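You operate a simulated robot arm through the tools that you are given. There is no shell and no other tool. Be economical: measure what you need, move in short steps, check, and stop when the job is done.

You are at the controls of a simulated two-armed robot. One attempt, no reset.

JOB
Put the duster on the desk end of the long bench away on the door end of the bottom wall shelf. Put one of the cups from the desk top by the window in the cloth tray. Take the gingham cloth on the desk top by the window and put it away on the middle of the desk top. Take the linen cloth and put it on top of the white light pad. Close the pull-out shelf. Any order will do. Set down upright: duster.

Only the result counts: the job must be done as asked and must still hold three seconds after the hand-in. Knocking over, shifting, dropping, spilling or breaking anything else fails it. Flat cloth is picked up by pressing the open fingertips on it (5 to 10 N) and closing them slowly along it; thin cloth reads only 2 to 8 mm in the jaws.

ROBOT AND FRAMES
Two 7-joint arms with two-finger parallel grippers on one trunk, on a base that drives. Base frame: it is fixed to the floor where the robot stands at the start and does not move with it; the origin is under the middle of the robot, x ahead of it, y to its left, z up. Units: m, degrees, N and s.
The left shoulder is at the start at [0.07, 0.133, 1.101], the right one opposite. Places, roughly: cloth tray (39x20x9 cm) [-1, 3.9, 0.2]; cup (8x8x6 cm) [-1.4, -0.7, 0.7]; door end of the bottom wall shelf [-3.4, 2.2, 1]; duster (7x10x8 cm) [0.5, 0.2, 0.8]; gingham cloth (18x8x4 cm) [-0.7, -0.7, 0.7]; light pad (19x20x6 cm) [-1.6, 1.5, 0.8]; linen cloth (18x8x4 cm) [-1.8, -0.6, 0.7]; middle of the desk top [-2, -0.7, 0.7]; pull-out shelf [-1.3, -0.5, 0.7]. Payload 1.57 kg a hand.
The tool frame of a hand sits at the grasp point between the pads (the TCP): z along the fingers, y along the line on which they close. The tips reach 0.03 m beyond it. The gripper opens to 0.08 m. The fingers are 0.017 m wide and 0.012 m thick; the gripper's body (0.04 by 0.082 m) begins 0.08 m behind the TCP.
Orientation is that of the tool frame in the base frame, as a unit quaternion [w, x, y, z]. With the fingers straight down and closing along the base's y, the tool's x points along the base's -x, its y along +y and its z along -z.

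CONTROLS
- The arms move only by the tool play_rows. It takes "left_series", "right_series" or both (then of equal length, played together; a hand with none holds still); each is a list of rows, each a list of 7 numbers: the gripper command, from -1 (shut) to 1 (fully open), values between in proportion, then the shift along the tool's x, y, z in m, then the turn, a rotation vector about the tool's x, y, z in degrees. In form: [[fingers, dx, dy, dz, rx, ry, rz], ...]. A call has 1 to 10 rows; each row shifts and turns the commanded pose from where the row before left it, along the tool's axes as they then stand. Each row takes 0.2 s and may step no farther than 0.05 m and 8.6 degrees from the row before; otherwise, or with a gripper value out of range, the whole call is refused. Where a pose cannot be reached the arm comes as near as it can. A force on the tool above 40 N (or 10 N above the force at the start of the call, whichever is more), or a blocked arm, ends the call early, and 0.2 s more pass. The fingers move at their own pace (about 0.153 m/s each) and stop on an object; they squeeze with about 39 N. The grip force told is the motor's: it shows also when the fingers shut on nothing. Time passes only in rows, and 0.2 s behind the last, so rows that do not move let the fingers close. The reply holds the time, the measured pose of the TCP, the force on the tool along the base axes, the opening and the grip force, in the units named above and with some noise, with the torque about the TCP (base axes, N m) and any sound that the robot's microphone picked up, and new pictures: "show" is both (left out), scene, wrist or none (wrist: the cameras of the hands that moved).
- Cameras (640 x 400 px; columns grow to the right, rows downward): "scene" is now at [0.073, -0.0662, 1.2993]; the picture's right is [-0.94, -0.33, 0.00], its down [-0.28, 0.79, -0.55] and it looks along [0.18, -0.52, -0.84] (base axes); focal length 214 px, centre (320, 200). "left" rides on the left gripper at [0.072, 0.007, -0.122] in its tool frame; the picture's right is [-0.09, 1.00, 0.00], its down [-0.84, -0.08, -0.54] and it looks along [-0.54, -0.05, 0.84] (tool axes); focal length 238 px, centre (320, 200). "right" rides on the right gripper at [0.072, -0.007, -0.122] in its tool frame; the picture's right is [0.09, 1.00, 0.00], its down [-0.84, 0.08, -0.54] and it looks along [-0.54, 0.05, 0.84] (tool axes); focal length 238 px, centre (320, 200). There is no depth. A picture from a camera that has moved, and an enlarged one, comes with that camera's place and axes in the base frame and with its lens.
- lift_body(by): slides the trunk up (or, below 0, down) by that many m; the arms and the scene camera ride with it, the base frame stays. It gives what a move gives, with no picture.
- steer(legs): drives the robot by 1 to 6 legs, each [ahead, left, turn to the left] in m, m and degrees, along the robot's own axes; the way and the turn of a leg run together, so that a leg with both is an arc; at most 1.5 m and 180 degrees a leg. The arms and the cameras ride along, it lands a little off, and it stops where it bumps. It gives what a move gives, and a new picture of the scene camera.
- aim_head(pan, tilt): turns the head with the scene camera to pan (to the left, within 86 degrees either way) and tilt (down, from -29 to 69), counted from straight ahead of the robot. It gives what a move gives, and a new picture of the scene camera.
- enlarge(camera, box): a new picture of the part [left, top, right, bottom] of that camera's present view, enlarged. The clock stands still meanwhile.
- job_done(): hands the job in; it is judged then, once.

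Work in short steps. Places have to be worked out from the pictures, the camera data and where the tool is seen: move nearer, look again, correct. Check each grasp and each placing, and mend what went wrong. You have 165 turns and 260 pictures in all, those below and enlarged ones among them. Open the grippers and draw the arms clear of the work before you hand the job in, unless the task says otherwise; then end with one line.

The tools are called after "Request:" as name(argument=value, ...) on one line, values as JSON. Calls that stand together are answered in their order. play_rows: Moves the arms, as the interface text tells. Its arguments: {"type":"object","properties":{"left_series":{"type":"array"},"right_series":{"type":"array"},"show":{"type":"string","enum":["both","scene","wrist","none"]}},"required":[]} The other tools are called the same way: lift_body (by) slides the trunk up or down; steer (legs) drives the base; aim_head (pan, tilt) turns the head that bears the scene camera; enlarge (camera, box) takes an enlarged picture of a part of a camera's view; job_done () hands the job in.

At the start:

```text
time: 0.0
left_eef_pos: [0.4147, -0.0754, 1.0384]
left_orientation: [0.0, 0.0, 1.0, 0.0]
left_force: [-0.8, 0.3, 0.3]
left_wrist_torque: [0.01, -0.03, 0.0]
left_opening: 0.0801
left_gripper_force: 0.1
right_eef_pos: [0.3331, -0.4245, 0.9733]
right_orientation: [-0.001, -0.002, 1.0, -0.001]
right_force: [0.1, 0.0, 0.1]
right_wrist_torque: [0.04, 0.01, 0.01]
right_opening: 0.0801
right_gripper_force: 0.1
trunk travel left (down, up): [-0.675, 0.265]
robot x, y, heading: [-0.001, 0.0039, -0.1]
head pan, tilt: [-70.8, 56.8]
```

scene: 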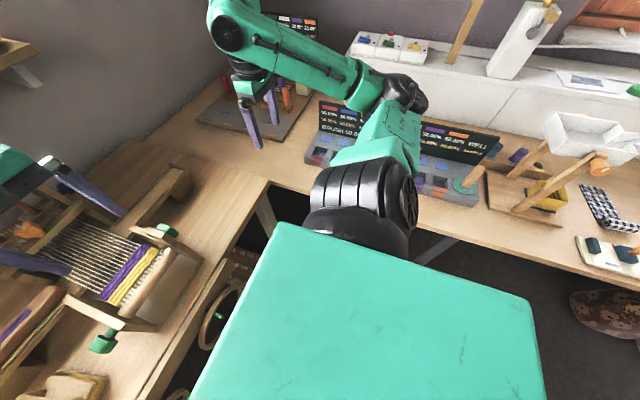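
right: 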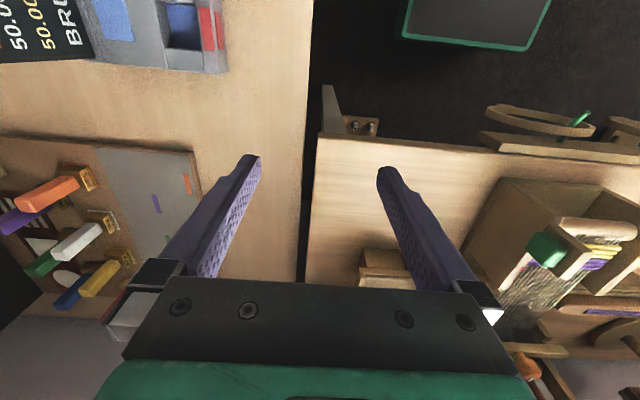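
left: 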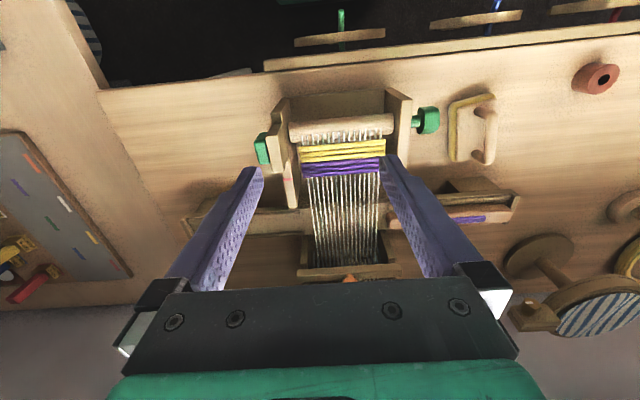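

I start by looking around: first ahead at the bench, where the duster should be.

Request:
aim_head(pan=15, tilt=45)

Request:
aim_head(pan=80, tilt=25)

Request:
aim_head(pan=-86, tilt=30)

```text
time: 1.6
left_eef_pos: [0.4152, -0.0749, 1.039]
left_orientation: [0.0, 0.0, 1.0, 0.0]
left_force: [-0.4, 0.6, -0.1]
left_wrist_torque: [-0.01, -0.02, -0.01]
left_opening: 0.08
left_gripper_force: 0.0
right_eef_pos: [0.3333, -0.4237, 0.973]
right_orientation: [-0.001, -0.002, 1.0, -0.001]
right_force: [1.0, 0.3, -0.8]
right_wrist_torque: [-0.01, -0.02, 0.01]
right_opening: 0.0798
right_gripper_force: 0.2
trunk travel left (down, up): [-0.675, 0.265]
robot x, y, heading: [0.0016, -0.0016, -0.0]
head pan, tilt: [15.0, 45.0]
camera scene: at [0.1284, 0.021, 1.3149], right [0.26, -0.97, 0.0], down [-0.68, -0.18, -0.71], along [0.68, 0.18, -0.71], focal length 214 px, centre (320, 200)
```

scene: 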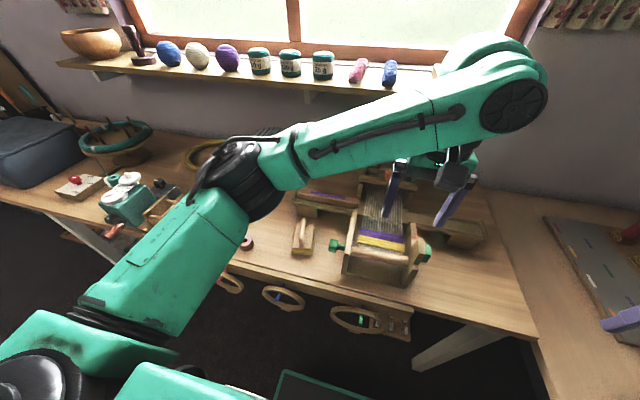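

```text
time: 3.0
left_eef_pos: [0.4154, -0.0733, 1.0386]
left_orientation: [0.001, 0.0, 1.0, 0.0]
left_force: [-0.4, -0.5, 0.2]
left_wrist_torque: [0.02, -0.01, -0.04]
left_opening: 0.0799
left_gripper_force: 0.2
right_eef_pos: [0.3337, -0.4238, 0.973]
right_orientation: [0.0, -0.002, 1.0, 0.0]
right_force: [0.5, 0.2, -0.5]
right_wrist_torque: [0.0, -0.02, 0.0]
right_opening: 0.08
right_gripper_force: 0.1
trunk travel left (down, up): [-0.675, 0.265]
robot x, y, heading: [-0.0018, 0.0002, -0.1]
head pan, tilt: [80.0, 25.0]
camera scene: at [0.066, 0.0908, 1.3455], right [0.98, -0.17, 0.0], down [-0.07, -0.42, -0.91], along [0.16, 0.89, -0.42], focal length 214 px, centre (320, 200)
```

scene: 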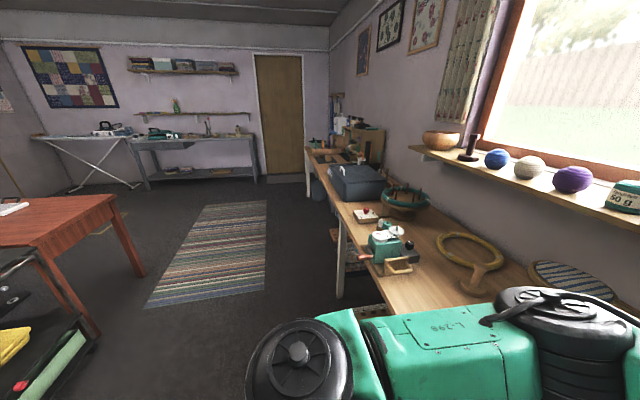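

```text
time: 5.5
left_eef_pos: [0.4154, -0.0751, 1.0377]
left_orientation: [0.0, 0.0, 1.0, 0.0]
left_force: [0.4, 1.0, 1.1]
left_wrist_torque: [0.03, 0.0, 0.04]
left_opening: 0.0801
left_gripper_force: 0.0
right_eef_pos: [0.3339, -0.4226, 0.9739]
right_orientation: [0.0, -0.002, 1.0, -0.001]
right_force: [-0.3, 0.2, 0.2]
right_wrist_torque: [0.05, -0.01, -0.01]
right_opening: 0.0798
right_gripper_force: 0.1
trunk travel left (down, up): [-0.675, 0.265]
robot x, y, heading: [0.0002, 0.001, -0.2]
head pan, tilt: [-85.9, 30.0]
camera scene: at [0.0563, -0.0902, 1.3376], right [-1.0, -0.07, 0.0], down [-0.04, 0.5, -0.87], along [0.06, -0.86, -0.5], focal length 214 px, centre (320, 200)
```

scene: 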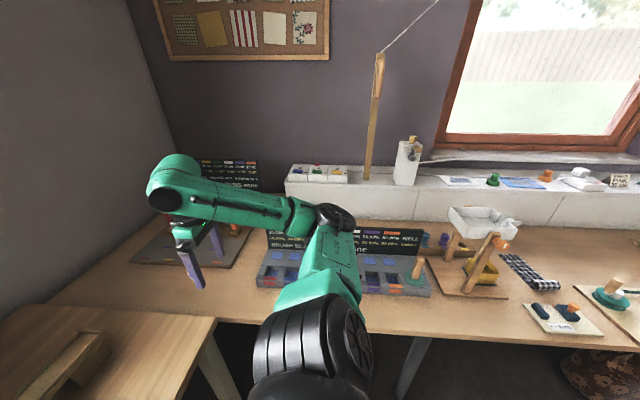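

The block with a bow handle at about [0.47, 0.16] looks like the duster. I enlarge it from the left wrist camera.

Request:
enlarge(camera="left", box=[400, 60, 640, 210])

Request:
aim_head(pan=20, tilt=60)

```text
2.67 times, centred on (520, 135) of left
camera zoom: at [0.3435, -0.0678, 1.1623], right [0.09, 1.0, 0.0], down [0.84, -0.08, 0.54], along [0.54, -0.05, -0.84], focal length 636 px, centre (-213, 373)
```

zoom: 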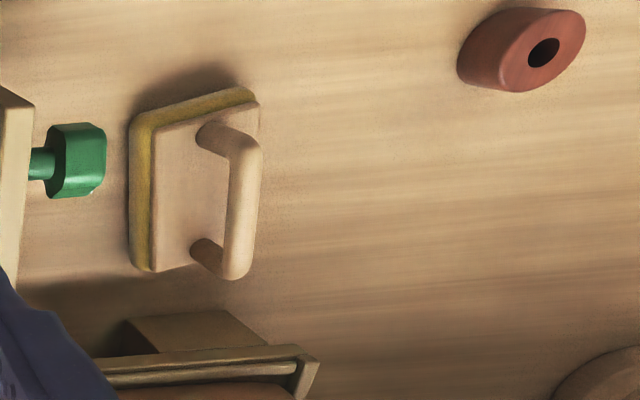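

```text
time: 7.3
left_eef_pos: [0.4152, -0.0761, 1.0394]
left_orientation: [0.0, 0.0, 1.0, 0.0]
left_force: [-0.3, 0.6, -0.3]
left_wrist_torque: [0.05, 0.02, 0.02]
left_opening: 0.08
left_gripper_force: 0.1
right_eef_pos: [0.3335, -0.4238, 0.9731]
right_orientation: [0.0, -0.002, 1.0, -0.001]
right_force: [0.3, -0.2, 0.0]
right_wrist_torque: [0.03, 0.03, 0.02]
right_opening: 0.0796
right_gripper_force: 0.0
trunk travel left (down, up): [-0.675, 0.265]
robot x, y, heading: [0.0041, 0.0008, 0.2]
head pan, tilt: [20.0, 60.0]
camera scene: at [0.1125, 0.0228, 1.2955], right [0.34, -0.94, 0.0], down [-0.81, -0.3, -0.5], along [0.47, 0.17, -0.87], focal length 214 px, centre (320, 200)
```

scene: 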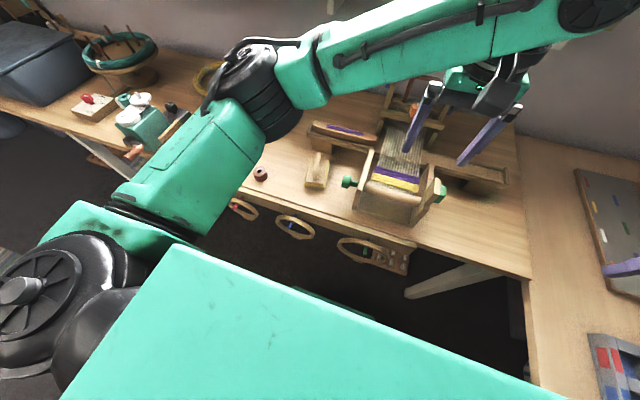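

The duster's handle bar is about [0.475, 0.163, 0.83], turned about 15° from base x. I bring the left hand over it and turn to match.

Request:
play_rows(left_series=[[1, -0.012, 0.0476, 0, 0, 0, 0], [1, -0.012, 0.0476, 0, 0, 0, 0], [1, -0.012, 0.0476, 0, 0, 0, 0], [1, -0.012, 0.0476, 0, 0, 0, 0], [1, -0.012, 0.0476, 0, 0, 0, 0], [1, 0, 0, 0.03, 0, 0, -7.5], [1, 0, 0, 0.03, 0, 0, -7.5]], show="wrist")

```text
time: 8.9
left_eef_pos: [0.4768, 0.1635, 0.9783]
left_orientation: [0.0, -0.131, 0.991, 0.0]
left_force: [-1.0, 0.5, 0.1]
left_wrist_torque: [-0.02, 0.02, -0.01]
left_opening: 0.0797
left_gripper_force: 0.1
right_eef_pos: [0.3338, -0.4244, 0.9727]
right_orientation: [0.0, -0.002, 1.0, -0.001]
right_force: [0.4, -0.1, -0.8]
right_wrist_torque: [0.01, 0.01, -0.04]
right_opening: 0.0797
right_gripper_force: 0.1
trunk travel left (down, up): [-0.675, 0.265]
robot x, y, heading: [-0.0021, 0.0051, 0.1]
head pan, tilt: [20.0, 60.0]
camera left: at [0.4047, 0.1517, 1.1022], right [-0.17, 0.99, 0.0], down [0.83, 0.14, 0.54], along [0.53, 0.09, -0.84], focal length 238 px, centre (320, 200)
```

left: 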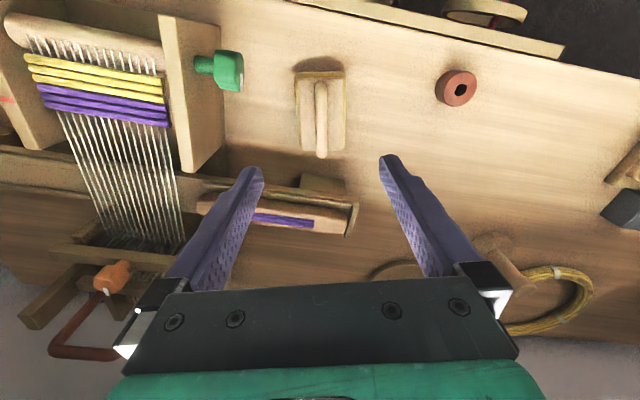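

Aligned over the handle; I descend toward it.

Request:
play_rows(left_series=[[1, 0.003, 0, 0.04, 0, 0, 0], [1, 0, 0, 0.04, 0, 0, 0], [1, 0, 0, 0.03, 0, 0, 0]])

```text
time: 9.7
left_eef_pos: [0.4728, 0.1627, 0.8671]
left_orientation: [0.0, -0.131, 0.991, 0.001]
left_force: [-0.4, -1.0, 0.8]
left_wrist_torque: [-0.02, -0.02, -0.03]
left_opening: 0.0799
left_gripper_force: 0.1
right_eef_pos: [0.3323, -0.4238, 0.9736]
right_orientation: [0.0, -0.002, 1.0, -0.001]
right_force: [-0.1, 0.5, -0.1]
right_wrist_torque: [0.01, 0.0, 0.03]
right_opening: 0.0803
right_gripper_force: 0.1
trunk travel left (down, up): [-0.675, 0.265]
robot x, y, heading: [-0.0005, 0.0003, 0.0]
head pan, tilt: [20.0, 60.0]
camera scene: at [0.1127, 0.0229, 1.2955], right [0.34, -0.94, 0.0], down [-0.81, -0.3, -0.5], along [0.47, 0.17, -0.87], focal length 214 px, centre (320, 200)
camera left: at [0.4012, 0.1508, 0.9921], right [-0.17, 0.99, 0.0], down [0.83, 0.14, 0.54], along [0.53, 0.09, -0.84], focal length 238 px, centre (320, 200)
```

scene: 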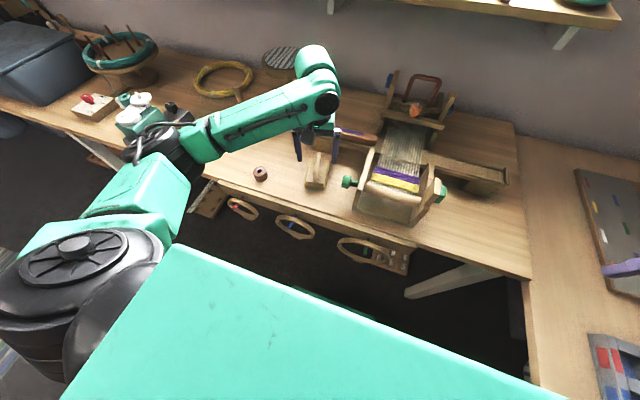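
left: 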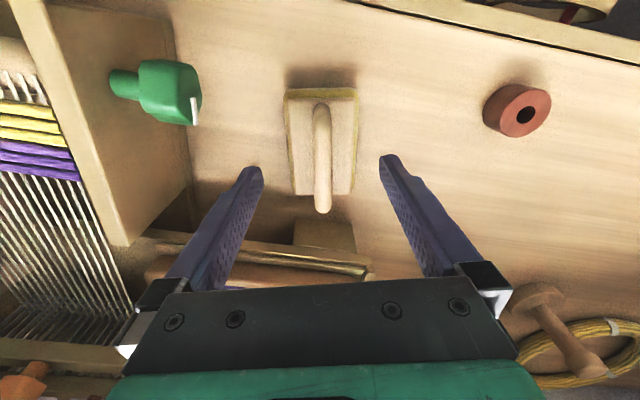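

Triangulation puts the bar at z≈0.817. Descend to TCP 0.82 and close.

Request:
play_rows(left_series=[[1, 0, 0, 0.025, 0, 0, 0], [1, 0, 0, 0.021, 0, 0, 0], [1, 0, 0, 0, 0, 0, 0], [0, 0, 0, 0, 0, 0, 0], [-1, 0, 0, 0, 0, 0, 0], [-1, 0, 0, 0, 0, 0, 0], [-1, 0, 0, 0, 0, 0, 0]], show="wrist")

```text
time: 11.3
left_eef_pos: [0.4731, 0.1631, 0.8228]
left_orientation: [0.0, -0.13, 0.991, 0.0]
left_force: [-0.2, 0.2, 0.7]
left_wrist_torque: [0.01, 0.0, 0.02]
left_opening: 0.013
left_gripper_force: 29.5
right_eef_pos: [0.3332, -0.4239, 0.9727]
right_orientation: [0.0, -0.002, 1.0, 0.0]
right_force: [0.2, -0.3, 0.2]
right_wrist_torque: [0.0, 0.01, 0.01]
right_opening: 0.0801
right_gripper_force: 0.1
trunk travel left (down, up): [-0.675, 0.265]
robot x, y, heading: [0.0022, -0.0038, -0.0]
head pan, tilt: [20.0, 60.0]
camera left: at [0.4014, 0.1512, 0.9461], right [-0.17, 0.99, 0.0], down [0.83, 0.14, 0.54], along [0.53, 0.09, -0.84], focal length 238 px, centre (320, 200)
```

left: 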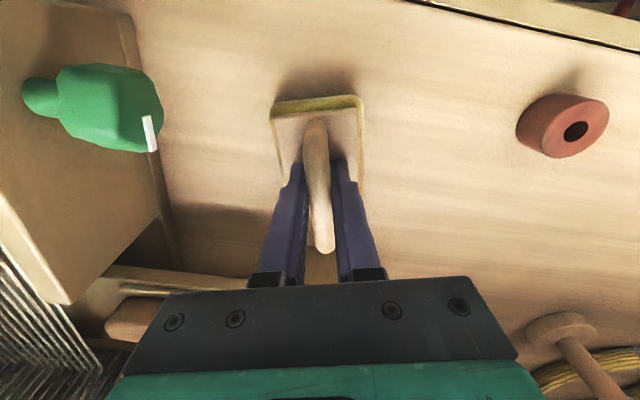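

Gripped (13 mm). Lift straight up.

Request:
play_rows(left_series=[[-1, 0, 0, -0.03, 0, 0, 0], [-1, 0, 0, -0.05, 0, 0, 0], [-1, 0, 0, -0.05, 0, 0, 0], [-1, 0, 0, -0.05, 0, 0, 0], [-1, 0, 0, -0.03, 0, 0, 0]], show="both")

Request:
aim_head(pan=86, tilt=15)

```text
time: 12.5
left_eef_pos: [0.4736, 0.1629, 1.0333]
left_orientation: [-0.001, -0.131, 0.991, -0.001]
left_force: [-0.4, 0.5, 0.7]
left_wrist_torque: [-0.01, 0.01, 0.03]
left_opening: 0.0
left_gripper_force: 21.1
right_eef_pos: [0.3335, -0.4248, 0.9731]
right_orientation: [-0.001, -0.002, 1.0, -0.001]
right_force: [-0.7, 0.4, -1.1]
right_wrist_torque: [0.02, 0.0, 0.0]
right_opening: 0.0801
right_gripper_force: 0.0
trunk travel left (down, up): [-0.675, 0.265]
robot x, y, heading: [-0.0013, -0.0006, -0.1]
head pan, tilt: [20.0, 60.0]
camera scene: at [0.1121, 0.0226, 1.2955], right [0.34, -0.94, 0.0], down [-0.81, -0.3, -0.5], along [0.47, 0.17, -0.87], focal length 214 px, centre (320, 200)
camera left: at [0.4016, 0.1508, 1.1568], right [-0.17, 0.99, 0.0], down [0.83, 0.14, 0.54], along [0.53, 0.09, -0.84], focal length 238 px, centre (320, 200)
```

scene: 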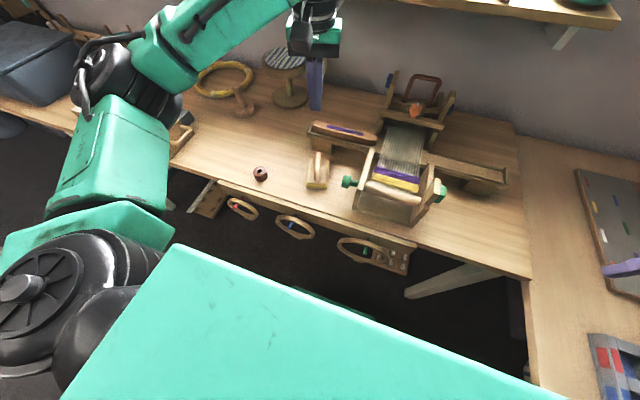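
left: 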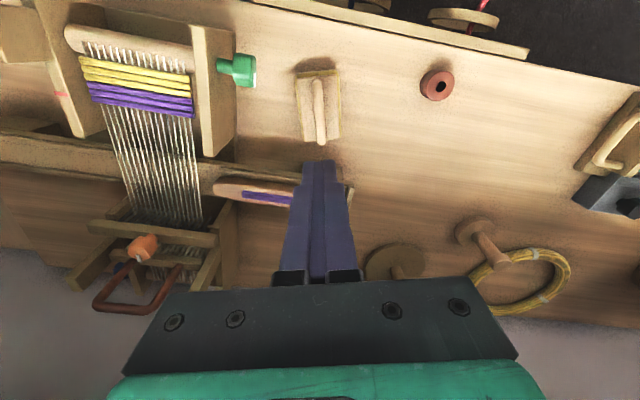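

```text
time: 13.9
left_eef_pos: [0.4716, 0.1623, 1.0332]
left_orientation: [0.0, -0.131, 0.991, 0.0]
left_force: [-0.3, 0.0, -0.2]
left_wrist_torque: [0.01, -0.01, 0.03]
left_opening: 0.0
left_gripper_force: 21.2
right_eef_pos: [0.3326, -0.4241, 0.9729]
right_orientation: [0.0, -0.002, 1.0, -0.001]
right_force: [-0.1, -0.1, -0.6]
right_wrist_torque: [-0.03, 0.01, 0.0]
right_opening: 0.08
right_gripper_force: 0.0
trunk travel left (down, up): [-0.675, 0.265]
robot x, y, heading: [-0.0015, 0.002, -0.1]
head pan, tilt: [85.9, 15.0]
camera scene: at [0.0566, 0.0933, 1.3617], right [1.0, -0.07, 0.0], down [-0.02, -0.26, -0.97], along [0.07, 0.96, -0.26], focal length 214 px, centre (320, 200)
```

scene: 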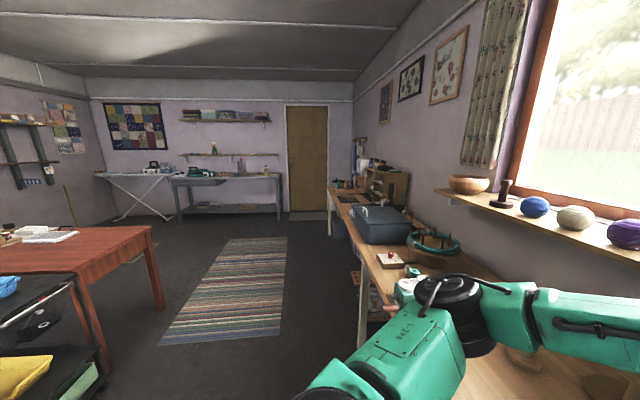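

The handle slipped out: I gripped it too high. The duster stands where it was; I go back down deeper, feeling for contact with the plate.

Request:
play_rows(left_series=[[1, 0, 0, 0.04, 0, 0, 0], [1, 0, 0, 0.05, 0, 0, 0], [1, 0, 0, 0.05, 0, 0, 0], [1, 0, 0, 0.05, 0, 0, 0], [1, 0, 0, 0.022, 0, 0, 0], [1, 0, 0, 0.01, 0, 0, 0], [1, 0, 0, 0, 0, 0, 0]], show="wrist")

```text
time: 15.5
left_eef_pos: [0.4727, 0.1631, 0.8108]
left_orientation: [0.0, -0.131, 0.991, 0.0]
left_force: [0.4, 0.2, -1.2]
left_wrist_torque: [-0.05, 0.03, 0.02]
left_opening: 0.0802
left_gripper_force: 0.2
right_eef_pos: [0.3338, -0.4233, 0.973]
right_orientation: [0.0, -0.002, 1.0, -0.002]
right_force: [-0.4, 0.4, -0.8]
right_wrist_torque: [0.01, 0.01, -0.02]
right_opening: 0.0799
right_gripper_force: 0.1
trunk travel left (down, up): [-0.675, 0.265]
robot x, y, heading: [-0.0028, 0.0002, 0.1]
head pan, tilt: [85.9, 15.0]
camera left: at [0.4014, 0.1518, 0.9344], right [-0.17, 0.99, 0.0], down [0.83, 0.14, 0.54], along [0.53, 0.09, -0.84], focal length 238 px, centre (320, 200)
```

left: 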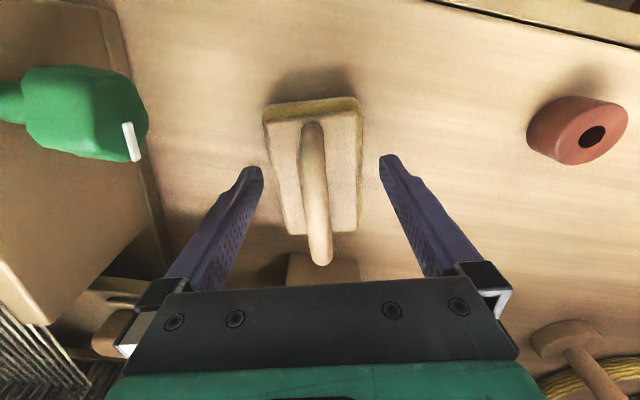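

Bar now sits near the TCP height. Go 8 mm deeper, then close slowly.

Request:
play_rows(left_series=[[1, 0, 0, 0.004, 0, 0, 0], [1, 0, 0, 0.004, 0, 0, 0], [0.2, 0, 0, 0, 0, 0, 0], [-0.4, 0, 0, 0, 0, 0, 0], [-1, 0, 0, 0, 0, 0, 0], [-1, 0, 0, 0, 0, 0, 0], [-1, 0, 0, 0, 0, 0, 0]], show="wrist")

```text
time: 17.1
left_eef_pos: [0.4733, 0.1646, 0.8031]
left_orientation: [0.0, -0.131, 0.991, 0.0]
left_force: [0.4, 0.9, 1.8]
left_wrist_torque: [0.12, -0.04, 0.0]
left_opening: 0.064
left_gripper_force: 38.6
right_eef_pos: [0.332, -0.4228, 0.9737]
right_orientation: [0.0, -0.002, 1.0, -0.001]
right_force: [0.2, 0.2, -1.5]
right_wrist_torque: [0.02, 0.0, -0.01]
right_opening: 0.0801
right_gripper_force: 0.1
trunk travel left (down, up): [-0.675, 0.265]
robot x, y, heading: [-0.0009, 0.001, 0.2]
head pan, tilt: [85.9, 15.0]
camera left: at [0.4014, 0.1516, 0.9267], right [-0.17, 0.99, 0.0], down [0.83, 0.14, 0.54], along [0.53, 0.09, -0.84], focal length 238 px, centre (320, 200)
```

left: 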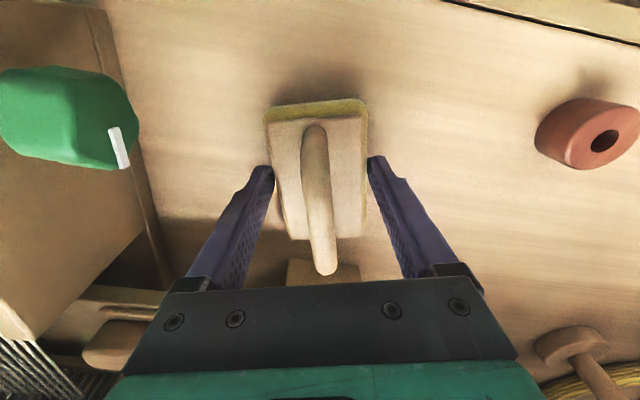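

The fingertips closed on the plate (64 mm) – a sturdier hold. I open, go 8 mm deeper and grip the plate properly.

Request:
play_rows(left_series=[[1, 0, 0, 0, 0, 0, 0], [1, 0, 0.001, 0.004, 0, 0, 0], [1, 0, 0, 0.004, 0, 0, 0], [0.6, 0, 0, 0, 0, 0, 0], [-1, 0, 0, 0, 0, 0, 0], [-1, 0, 0, 0, 0, 0, 0]], show="none")

Request:
play_rows(left_series=[[-1, 0, 0, -0.02, 0, 0, 0], [-1, 0, 0, -0.03, 0, 0, 0], [-1, 0, 0, -0.05, 0, 0, 0], [-1, 0, 0, -0.05, 0, 0, 0], [-1, 0, 0, -0.05, 0, 0, 0]], show="wrist")

```text
time: 18.5
left_eef_pos: [0.4718, 0.1631, 0.7945]
left_orientation: [0.0, -0.131, 0.991, 0.001]
left_force: [-0.7, -1.1, -0.2]
left_wrist_torque: [-0.05, 0.02, 0.02]
left_opening: 0.0641
left_gripper_force: 39.2
right_eef_pos: [0.3328, -0.4239, 0.9712]
right_orientation: [0.0, -0.002, 1.0, -0.001]
right_force: [0.6, -0.6, -0.2]
right_wrist_torque: [0.01, -0.02, -0.04]
right_opening: 0.0801
right_gripper_force: 0.3
trunk travel left (down, up): [-0.675, 0.265]
robot x, y, heading: [-0.0026, 0.0006, -0.2]
head pan, tilt: [85.9, 15.0]
```

```text
time: 19.7
left_eef_pos: [0.4724, 0.1641, 0.995]
left_orientation: [0.0, -0.13, 0.992, 0.0]
left_force: [0.0, 0.8, -1.2]
left_wrist_torque: [-0.01, 0.0, 0.01]
left_opening: 0.0642
left_gripper_force: 38.4
right_eef_pos: [0.3334, -0.4247, 0.9729]
right_orientation: [0.0, -0.002, 1.0, -0.001]
right_force: [-0.3, 0.3, 0.1]
right_wrist_torque: [0.01, -0.02, 0.03]
right_opening: 0.0799
right_gripper_force: 0.1
trunk travel left (down, up): [-0.675, 0.265]
robot x, y, heading: [0.0007, 0.0023, -0.0]
head pan, tilt: [85.9, 15.0]
camera left: at [0.4004, 0.1517, 1.1193], right [-0.17, 0.99, 0.0], down [0.83, 0.14, 0.54], along [0.53, 0.09, -0.84], focal length 238 px, centre (320, 200)
```

left: 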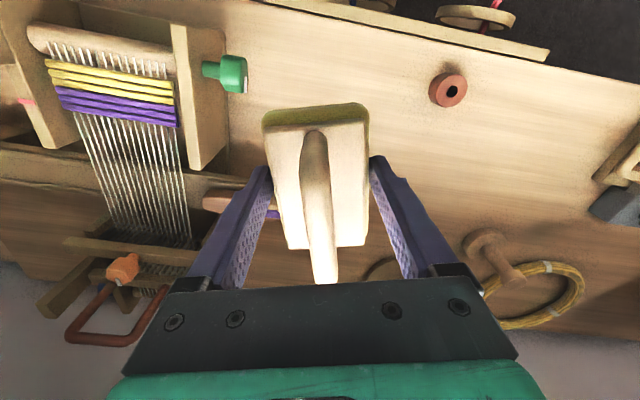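

Held firmly. I draw the hand in, raise the trunk, and turn in place to see the rest of the room.

Request:
play_rows(left_series=[[-1, 0.04, 0, -0.02, 0, 0, 0], [-1, 0.04, 0, -0.02, 0, 0, 0], [-1, 0.04, 0, 0, 0, 0, 0]], show="none")

Request:
lift_body(by=0.2)

Request:
aim_head(pan=40, tilt=20)

Request:
steer(legs=[[-0.1, 0, 0], [0, 0, 100]])

```text
time: 20.5
left_eef_pos: [0.3569, 0.1324, 1.0351]
left_orientation: [-0.001, -0.131, 0.991, 0.0]
left_force: [-0.5, 0.4, -1.2]
left_wrist_torque: [-0.02, -0.02, -0.01]
left_opening: 0.0641
left_gripper_force: 38.8
right_eef_pos: [0.3335, -0.4243, 0.9732]
right_orientation: [0.0, -0.002, 1.0, -0.001]
right_force: [-0.5, 0.3, -0.1]
right_wrist_torque: [0.01, 0.04, 0.06]
right_opening: 0.0801
right_gripper_force: 0.1
trunk travel left (down, up): [-0.675, 0.265]
robot x, y, heading: [0.003, 0.0022, -0.0]
head pan, tilt: [85.9, 15.0]
```

```text
time: 22.7
left_eef_pos: [0.3571, 0.1338, 1.2341]
left_orientation: [0.0, -0.131, 0.991, 0.0]
left_force: [0.3, 0.2, -1.3]
left_wrist_torque: [0.01, 0.01, -0.02]
left_opening: 0.0639
left_gripper_force: 39.2
right_eef_pos: [0.3322, -0.4231, 1.1731]
right_orientation: [0.0, -0.001, 1.0, -0.001]
right_force: [0.1, -0.4, 0.6]
right_wrist_torque: [0.0, -0.05, 0.01]
right_opening: 0.08
right_gripper_force: 0.1
trunk travel left (down, up): [-0.875, 0.065]
robot x, y, heading: [0.0001, -0.0001, 0.1]
head pan, tilt: [85.9, 15.0]
```

```text
time: 23.8
left_eef_pos: [0.3561, 0.1322, 1.234]
left_orientation: [-0.001, -0.131, 0.991, 0.0]
left_force: [0.6, 0.6, -1.1]
left_wrist_torque: [0.03, 0.02, 0.01]
left_opening: 0.0639
left_gripper_force: 39.1
right_eef_pos: [0.3331, -0.424, 1.1733]
right_orientation: [-0.001, -0.002, 1.0, -0.001]
right_force: [-0.2, -1.2, -0.1]
right_wrist_torque: [0.0, 0.03, 0.0]
right_opening: 0.0799
right_gripper_force: 0.0
trunk travel left (down, up): [-0.875, 0.065]
robot x, y, heading: [-0.0004, -0.0019, 0.1]
head pan, tilt: [40.0, 20.0]
camera scene: at [0.1212, 0.0601, 1.5536], right [0.64, -0.77, 0.0], down [-0.26, -0.22, -0.94], along [0.72, 0.6, -0.34], focal length 214 px, centre (320, 200)
```

scene: 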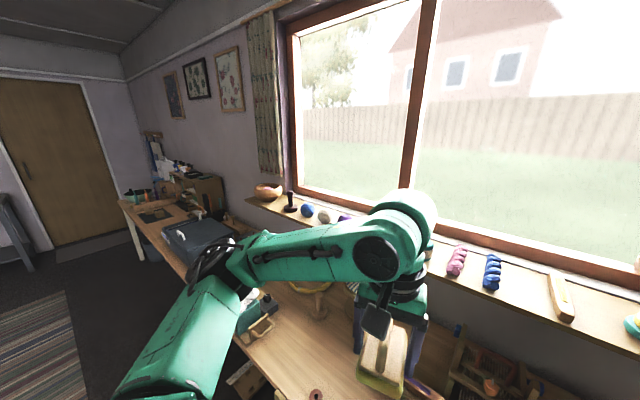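

```text
time: 29.1
left_eef_pos: [-0.2882, 0.3302, 1.2351]
left_orientation: [0.0, 0.839, -0.543, 0.0]
left_force: [0.8, -0.1, -1.0]
left_wrist_torque: [0.01, 0.0, 0.04]
left_opening: 0.0641
left_gripper_force: 38.9
right_eef_pos: [0.2663, 0.3953, 1.1733]
right_orientation: [-0.001, 0.762, -0.647, 0.001]
right_force: [0.8, 0.8, 0.7]
right_wrist_torque: [-0.02, 0.0, -0.02]
right_opening: 0.08
right_gripper_force: 0.0
trunk travel left (down, up): [-0.875, 0.065]
robot x, y, heading: [-0.1001, -0.0005, 99.4]
head pan, tilt: [40.0, 20.0]
camera scene: at [-0.1791, 0.1107, 1.5536], right [0.65, 0.76, 0.0], down [0.26, -0.22, -0.94], along [-0.71, 0.61, -0.34], focal length 214 px, centre (320, 200)
```

scene: 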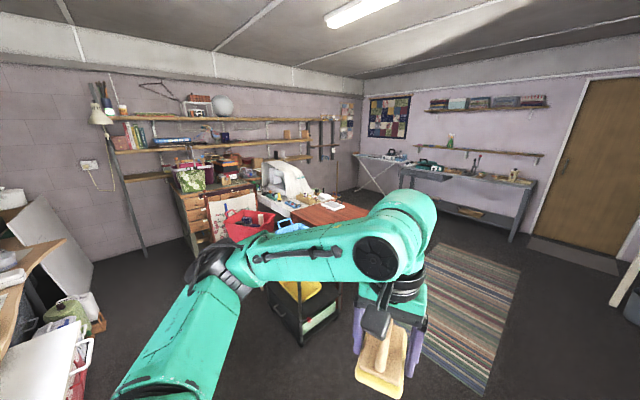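

I look closer at the wall shelves on the left wall.

Request:
enlarge(camera="scene", box=[80, 80, 360, 255])

Request:
aim_head(pan=80, tilt=30)

```text
2.29 times, centred on (220, 168) of scene
camera zoom: at [-0.1791, 0.1107, 1.5536], right [0.65, 0.76, 0.0], down [0.26, -0.22, -0.94], along [-0.71, 0.61, -0.34], focal length 490 px, centre (549, 274)
```

zoom: 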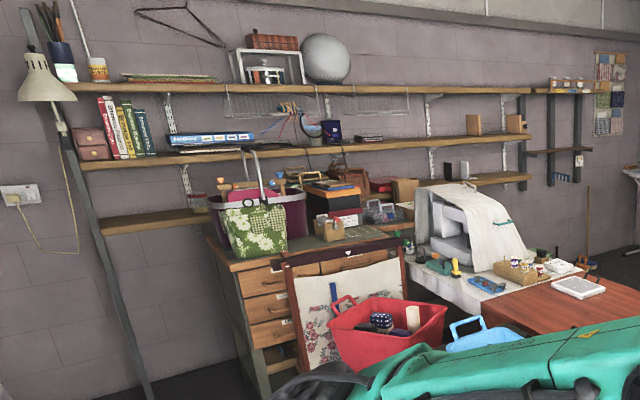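

```text
time: 30.2
left_eef_pos: [-0.2877, 0.331, 1.2347]
left_orientation: [0.0, 0.839, -0.544, 0.0]
left_force: [0.3, -0.3, -0.7]
left_wrist_torque: [0.0, 0.02, 0.0]
left_opening: 0.064
left_gripper_force: 39.2
right_eef_pos: [0.2647, 0.3973, 1.1715]
right_orientation: [-0.001, 0.762, -0.647, 0.0]
right_force: [0.0, 0.5, 0.9]
right_wrist_torque: [0.0, 0.02, 0.01]
right_opening: 0.0799
right_gripper_force: 0.0
trunk travel left (down, up): [-0.875, 0.065]
robot x, y, heading: [-0.0969, 0.0002, 99.0]
head pan, tilt: [80.0, 30.0]
camera scene: at [-0.1992, 0.0513, 1.5376], right [0.01, 1.0, 0.0], down [0.5, -0.01, -0.87], along [-0.87, 0.01, -0.5], focal length 214 px, centre (320, 200)
```

scene: 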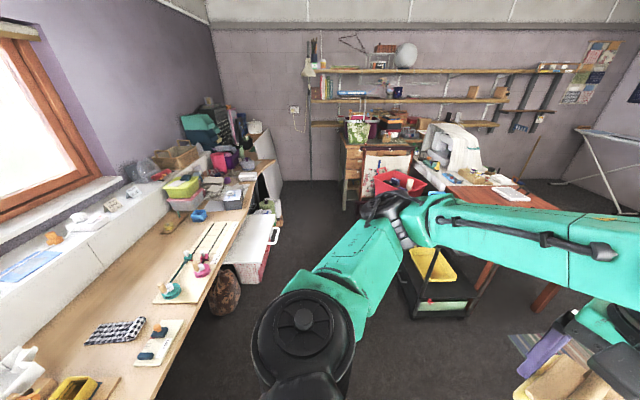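

The shelf's door end is near [-3.4, 2.4, 0.94]. I drive up the room along the rug, between the trolley and the bench.

Request:
steer(legs=[[1.4, 0.05, 0], [1.3, 0.1, 0]])

Request:
aim_head(pan=80, tilt=15)

```text
time: 43.3
left_eef_pos: [-0.8743, 2.9709, 1.2347]
left_orientation: [0.0, 0.84, -0.543, 0.0]
left_force: [0.7, 0.2, -0.4]
left_wrist_torque: [0.01, 0.01, 0.0]
left_opening: 0.0639
left_gripper_force: 38.9
right_eef_pos: [-0.3198, 3.0369, 1.1734]
right_orientation: [0.0, 0.763, -0.647, 0.001]
right_force: [-0.7, 0.2, -0.3]
right_wrist_torque: [0.01, 0.03, 0.0]
right_opening: 0.0799
right_gripper_force: 0.2
trunk travel left (down, up): [-0.875, 0.065]
robot x, y, heading: [-0.6885, 2.6383, 99.2]
head pan, tilt: [80.0, 30.0]
camera scene: at [-0.7834, 2.6914, 1.5376], right [0.01, 1.0, 0.0], down [0.5, -0.01, -0.87], along [-0.87, 0.01, -0.5], focal length 214 px, centre (320, 200)
```

scene: 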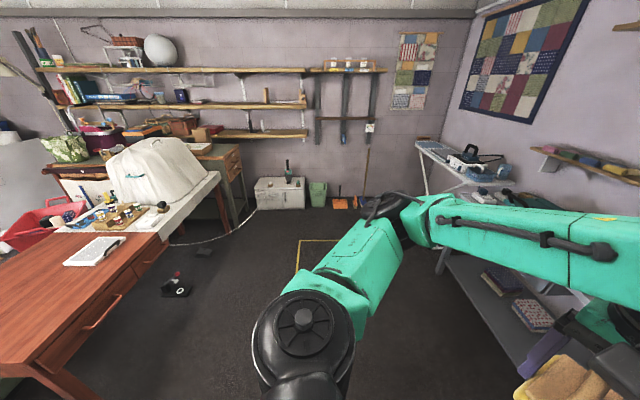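

```text
time: 44.1
left_eef_pos: [-0.8736, 2.972, 1.2345]
left_orientation: [0.0, 0.84, -0.542, 0.0]
left_force: [0.1, -0.1, -1.9]
left_wrist_torque: [-0.04, 0.01, -0.03]
left_opening: 0.0643
left_gripper_force: 38.9
right_eef_pos: [-0.3206, 3.04, 1.1728]
right_orientation: [-0.001, 0.763, -0.646, 0.001]
right_force: [0.0, -0.3, -0.8]
right_wrist_torque: [-0.02, -0.02, 0.03]
right_opening: 0.0798
right_gripper_force: 0.1
trunk travel left (down, up): [-0.875, 0.065]
robot x, y, heading: [-0.6855, 2.6423, 99.2]
head pan, tilt: [80.0, 15.0]
camera scene: at [-0.7866, 2.6924, 1.5617], right [0.01, 1.0, 0.0], down [0.26, 0.0, -0.97], along [-0.97, 0.01, -0.26], focal length 214 px, centre (320, 200)
```

scene: 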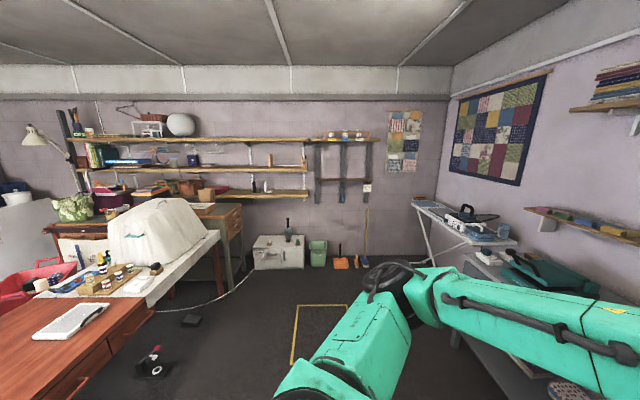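

I enlarge the door end of the shelves to judge depths and free space.

Request:
enlarge(camera="scene", box=[190, 120, 390, 245])

Request:
enlarge(camera="scene", box=[0, 170, 240, 400])

```text
3.20 times, centred on (290, 182) of scene
camera zoom: at [-0.7866, 2.6924, 1.5617], right [0.01, 1.0, 0.0], down [0.26, 0.0, -0.97], along [-0.97, 0.01, -0.26], focal length 686 px, centre (416, 256)
```

zoom: 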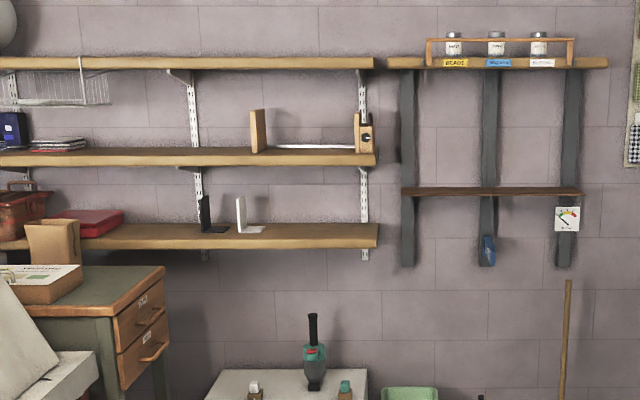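

```text
1.74 times, centred on (120, 285) of scene
camera zoom: at [-0.7866, 2.6924, 1.5617], right [0.01, 1.0, 0.0], down [0.26, 0.0, -0.97], along [-0.97, 0.01, -0.26], focal length 373 px, centre (668, 52)
```

zoom: 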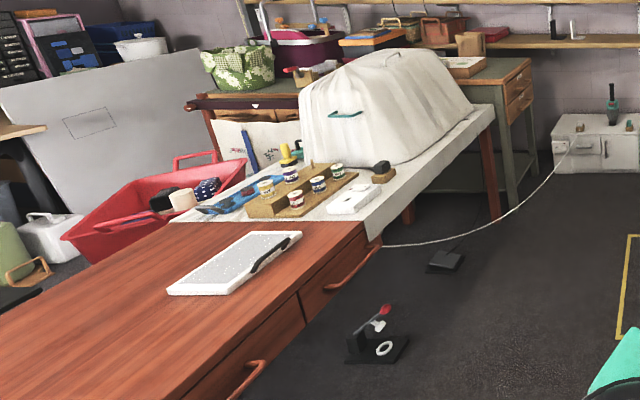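

The shelf gap is about 0.29 m, so I will need a tilted grip. I'll regrasp the duster on the free end of the red table: turn to face it and come alongside.

Request:
aim_head(pan=10, tilt=45)

Request:
steer(legs=[[0, 0, 81], [-0.08, 0.9, 0]])

```text
time: 45.5
left_eef_pos: [-0.8739, 2.9726, 1.2339]
left_orientation: [0.0, 0.84, -0.543, 0.0]
left_force: [0.2, 0.8, -0.9]
left_wrist_torque: [-0.03, -0.02, 0.01]
left_opening: 0.0643
left_gripper_force: 39.2
right_eef_pos: [-0.3198, 3.0381, 1.1738]
right_orientation: [0.0, 0.763, -0.647, 0.001]
right_force: [0.1, -0.2, -0.7]
right_wrist_torque: [0.01, -0.01, -0.05]
right_opening: 0.0802
right_gripper_force: 0.0
trunk travel left (down, up): [-0.875, 0.065]
robot x, y, heading: [-0.6839, 2.6407, 99.3]
head pan, tilt: [10.0, 45.0]
camera scene: at [-0.7201, 2.7678, 1.515], right [0.94, 0.33, 0.0], down [0.23, -0.67, -0.71], along [-0.23, 0.67, -0.71], focal length 214 px, centre (320, 200)
```

scene: 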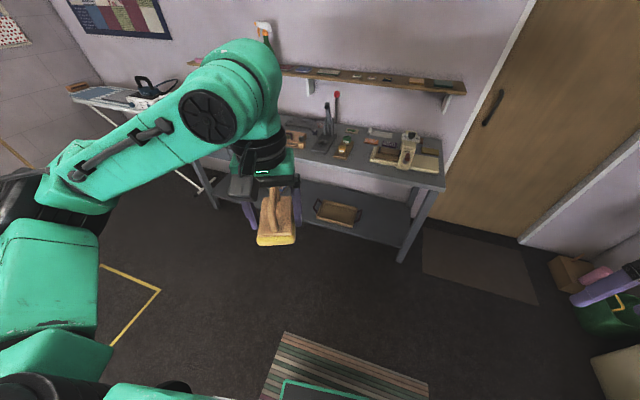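

```text
time: 53.7
left_eef_pos: [-0.9614, 1.6123, 1.2347]
left_orientation: [0.0, 0.991, 0.13, 0.0]
left_force: [-0.6, 0.3, -0.8]
left_wrist_torque: [-0.01, -0.01, 0.0]
left_opening: 0.064
left_gripper_force: 38.4
right_eef_pos: [-0.9376, 2.1682, 1.1723]
right_orientation: [-0.001, 1.0, 0.0, 0.0]
right_force: [-0.3, -0.6, 0.3]
right_wrist_torque: [-0.01, -0.03, 0.0]
right_opening: 0.08
right_gripper_force: 0.2
trunk travel left (down, up): [-0.875, 0.065]
robot x, y, heading: [-0.6024, 1.7459, 179.9]
head pan, tilt: [10.0, 45.0]
camera scene: at [-0.7347, 1.7307, 1.5149], right [-0.17, 0.98, 0.0], down [0.7, 0.12, -0.71], along [-0.7, -0.12, -0.71], focal length 214 px, centre (320, 200)
```

scene: 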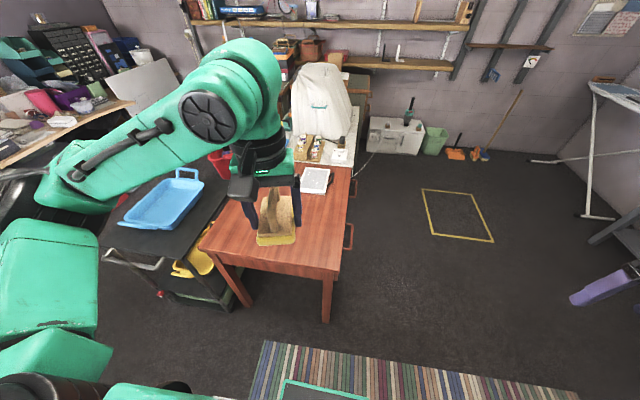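

Table's near edge is at x≈-1.11, y 1.19–1.75; its near end is free. I drive slightly closer and lower the trunk.

Request:
steer(legs=[[0.13, 0.1, 0]])

Request:
lift_body(by=-0.25)

Request:
play_rows(left_series=[[-1, -0.045, 0, 0, 0, 0, 0], [-1, -0.045, 0, 0, 0, 0, 0], [-1, -0.045, 0, 0, 0, 0, 0], [-1, -0.015, 0, 0, 0, 0, 0], [-1, 0, 0, 0, 0, 0, 7.5], [-1, 0, 0, 0, 0, 0, 7.5]])

```text
time: 55.1
left_eef_pos: [-1.0875, 1.5133, 1.2354]
left_orientation: [0.001, 0.992, 0.128, -0.002]
left_force: [0.5, 0.0, -0.7]
left_wrist_torque: [0.0, 0.0, 0.01]
left_opening: 0.064
left_gripper_force: 38.6
right_eef_pos: [-1.063, 2.0704, 1.1727]
right_orientation: [0.0, 1.0, 0.0, -0.001]
right_force: [0.1, -0.4, -0.3]
right_wrist_torque: [-0.02, 0.02, -0.02]
right_opening: 0.0802
right_gripper_force: 0.1
trunk travel left (down, up): [-0.875, 0.065]
robot x, y, heading: [-0.7372, 1.6446, 179.9]
head pan, tilt: [10.0, 45.0]
camera scene: at [-0.8605, 1.6319, 1.5153], right [-0.17, 0.99, 0.0], down [0.7, 0.12, -0.71], along [-0.7, -0.12, -0.71], focal length 214 px, centre (320, 200)
```

scene: 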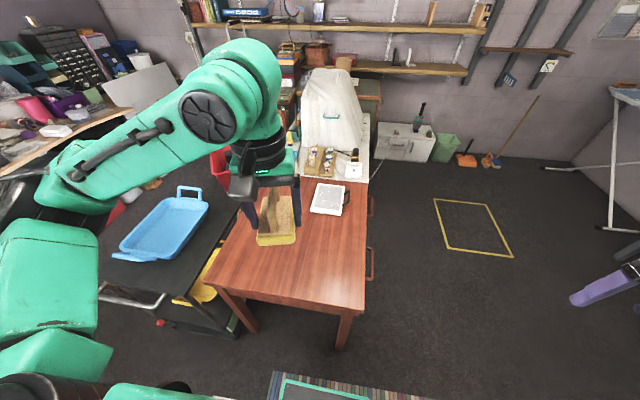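

```text
time: 57.7
left_eef_pos: [-1.0905, 1.5119, 0.9841]
left_orientation: [-0.001, 0.992, 0.128, 0.0]
left_force: [0.1, -0.3, -1.5]
left_wrist_torque: [0.01, 0.02, 0.05]
left_opening: 0.0643
left_gripper_force: 39.3
right_eef_pos: [-1.0658, 2.0682, 0.9243]
right_orientation: [-0.001, 1.0, 0.0, 0.0]
right_force: [0.1, 0.3, -0.9]
right_wrist_torque: [-0.01, 0.01, 0.02]
right_opening: 0.0805
right_gripper_force: 0.1
trunk travel left (down, up): [-0.625, 0.315]
robot x, y, heading: [-0.7331, 1.6467, 180.0]
head pan, tilt: [10.0, 45.0]
```

```text
time: 59.1
left_eef_pos: [-1.2368, 1.4709, 0.9832]
left_orientation: [0.0, 1.0, -0.001, -0.001]
left_force: [-0.1, -0.3, 0.1]
left_wrist_torque: [-0.01, 0.01, -0.02]
left_opening: 0.0639
left_gripper_force: 39.2
right_eef_pos: [-1.065, 2.0685, 0.9235]
right_orientation: [-0.001, 1.0, 0.0, 0.0]
right_force: [0.0, 0.6, -0.3]
right_wrist_torque: [-0.02, 0.04, -0.02]
right_opening: 0.0802
right_gripper_force: 0.1
trunk travel left (down, up): [-0.625, 0.315]
robot x, y, heading: [-0.736, 1.6423, 180.0]
head pan, tilt: [10.0, 45.0]
camera scene: at [-0.8641, 1.6294, 1.2649], right [-0.17, 0.99, 0.0], down [0.7, 0.12, -0.71], along [-0.7, -0.12, -0.71], focal length 214 px, centre (320, 200)
camera left: at [-1.1636, 1.4656, 1.1084], right [-0.1, -1.0, 0.0], down [-0.84, 0.08, 0.54], along [-0.54, 0.05, -0.84], focal length 238 px, centre (320, 200)
```

scene: 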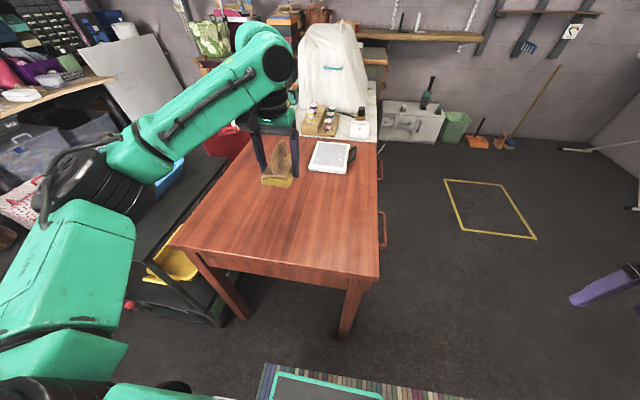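
left: 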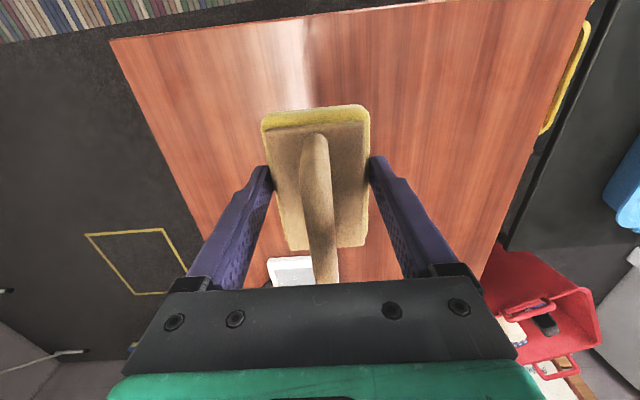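

Over free table area. I lower: fast to z≈0.83, then slow until contact.

Request:
play_rows(left_series=[[-1, 0, 0, 0.05, 0, 0, 0], [-1, 0, 0, 0.05, 0, 0, 0], [-1, 0, 0, 0.04, 0, 0, 0], [-1, 0, 0, 0.01, 0, 0, 0], [-1, 0, 0, 0.01, 0, 0, 0], [-1, 0, 0, 0.005, 0, 0, 0], [-1, 0, 0, 0.005, 0, 0, 0], [-1, 0, 0, 0.005, 0, 0, 0], [-1, 0, 0, 0.005, 0, 0, 0]])

```text
time: 61.1
left_eef_pos: [-1.2359, 1.4731, 0.8038]
left_orientation: [0.0, 1.0, -0.001, 0.0]
left_force: [-0.6, 0.1, -0.7]
left_wrist_torque: [0.01, -0.02, 0.0]
left_opening: 0.0642
left_gripper_force: 39.2
right_eef_pos: [-1.0646, 2.0676, 0.9236]
right_orientation: [-0.001, 1.0, 0.001, 0.0]
right_force: [-0.2, -0.5, -0.5]
right_wrist_torque: [0.0, 0.0, 0.03]
right_opening: 0.0798
right_gripper_force: 0.0
trunk travel left (down, up): [-0.625, 0.315]
robot x, y, heading: [-0.7334, 1.641, 179.7]
head pan, tilt: [10.0, 45.0]
camera scene: at [-0.8639, 1.6294, 1.2649], right [-0.17, 0.99, 0.0], down [0.7, 0.12, -0.71], along [-0.7, -0.12, -0.71], focal length 214 px, centre (320, 200)
camera left: at [-1.1636, 1.4657, 0.9283], right [-0.09, -1.0, 0.0], down [-0.84, 0.08, 0.54], along [-0.54, 0.05, -0.84], focal length 238 px, centre (320, 200)
```

scene: 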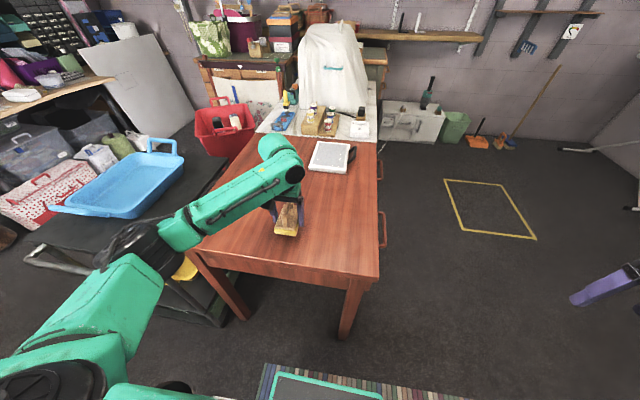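
left: 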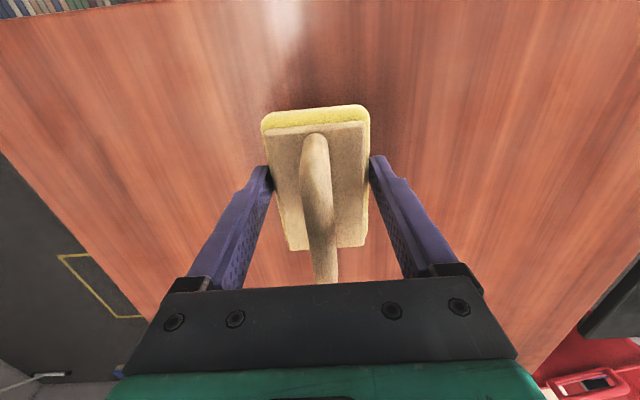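

Still free; continue in 4 mm steps until contact.

Request:
play_rows(left_series=[[-1, 0, 0, 0.004, 0, 0, 0], [-1, 0, 0, 0.004, 0, 0, 0], [-1, 0, 0, 0.004, 0, 0, 0], [-1, 0, 0, 0.004, 0, 0, 0], [-1, 0, 0, 0.004, 0, 0, 0], [-1, 0, 0, 0.004, 0, 0, 0], [-1, 0, 0, 0.004, 0, 0, 0], [-1, 0, 0, 0.004, 0, 0, 0], [-1, 0, 0, 0.004, 0, 0, 0], [-1, 0, 0, 0.004, 0, 0, 0]], show="wrist")

```text
time: 63.3
left_eef_pos: [-1.2351, 1.4744, 0.7741]
left_orientation: [0.001, 1.0, -0.001, -0.009]
left_force: [6.9, 0.5, 17.8]
left_wrist_torque: [-0.14, -0.92, 0.01]
left_opening: 0.064
left_gripper_force: 38.9
right_eef_pos: [-1.062, 2.0684, 0.9238]
right_orientation: [-0.001, 1.0, -0.001, -0.001]
right_force: [0.0, 0.0, -0.2]
right_wrist_torque: [0.03, 0.0, 0.02]
right_opening: 0.0801
right_gripper_force: 0.0
trunk travel left (down, up): [-0.625, 0.315]
robot x, y, heading: [-0.7321, 1.6456, 180.1]
head pan, tilt: [10.0, 45.0]
stopped in row 10 (left hand): the force on the tool passed its limit (the readings are from after the stop); the commanded pose is now the measured one
camera left: at [-1.1619, 1.4662, 0.8967], right [-0.09, -1.0, 0.0], down [-0.83, 0.08, 0.56], along [-0.55, 0.05, -0.83], focal length 238 px, centre (320, 200)
```

left: 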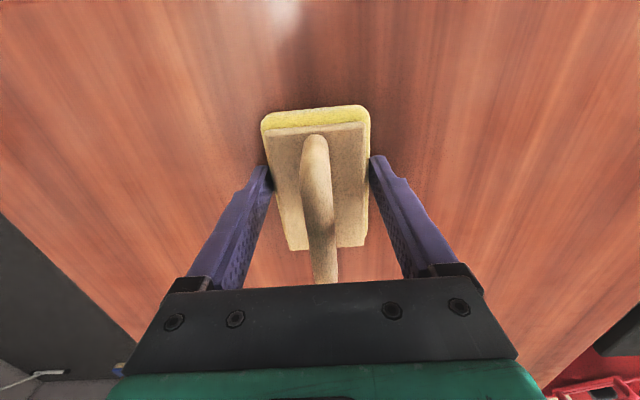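

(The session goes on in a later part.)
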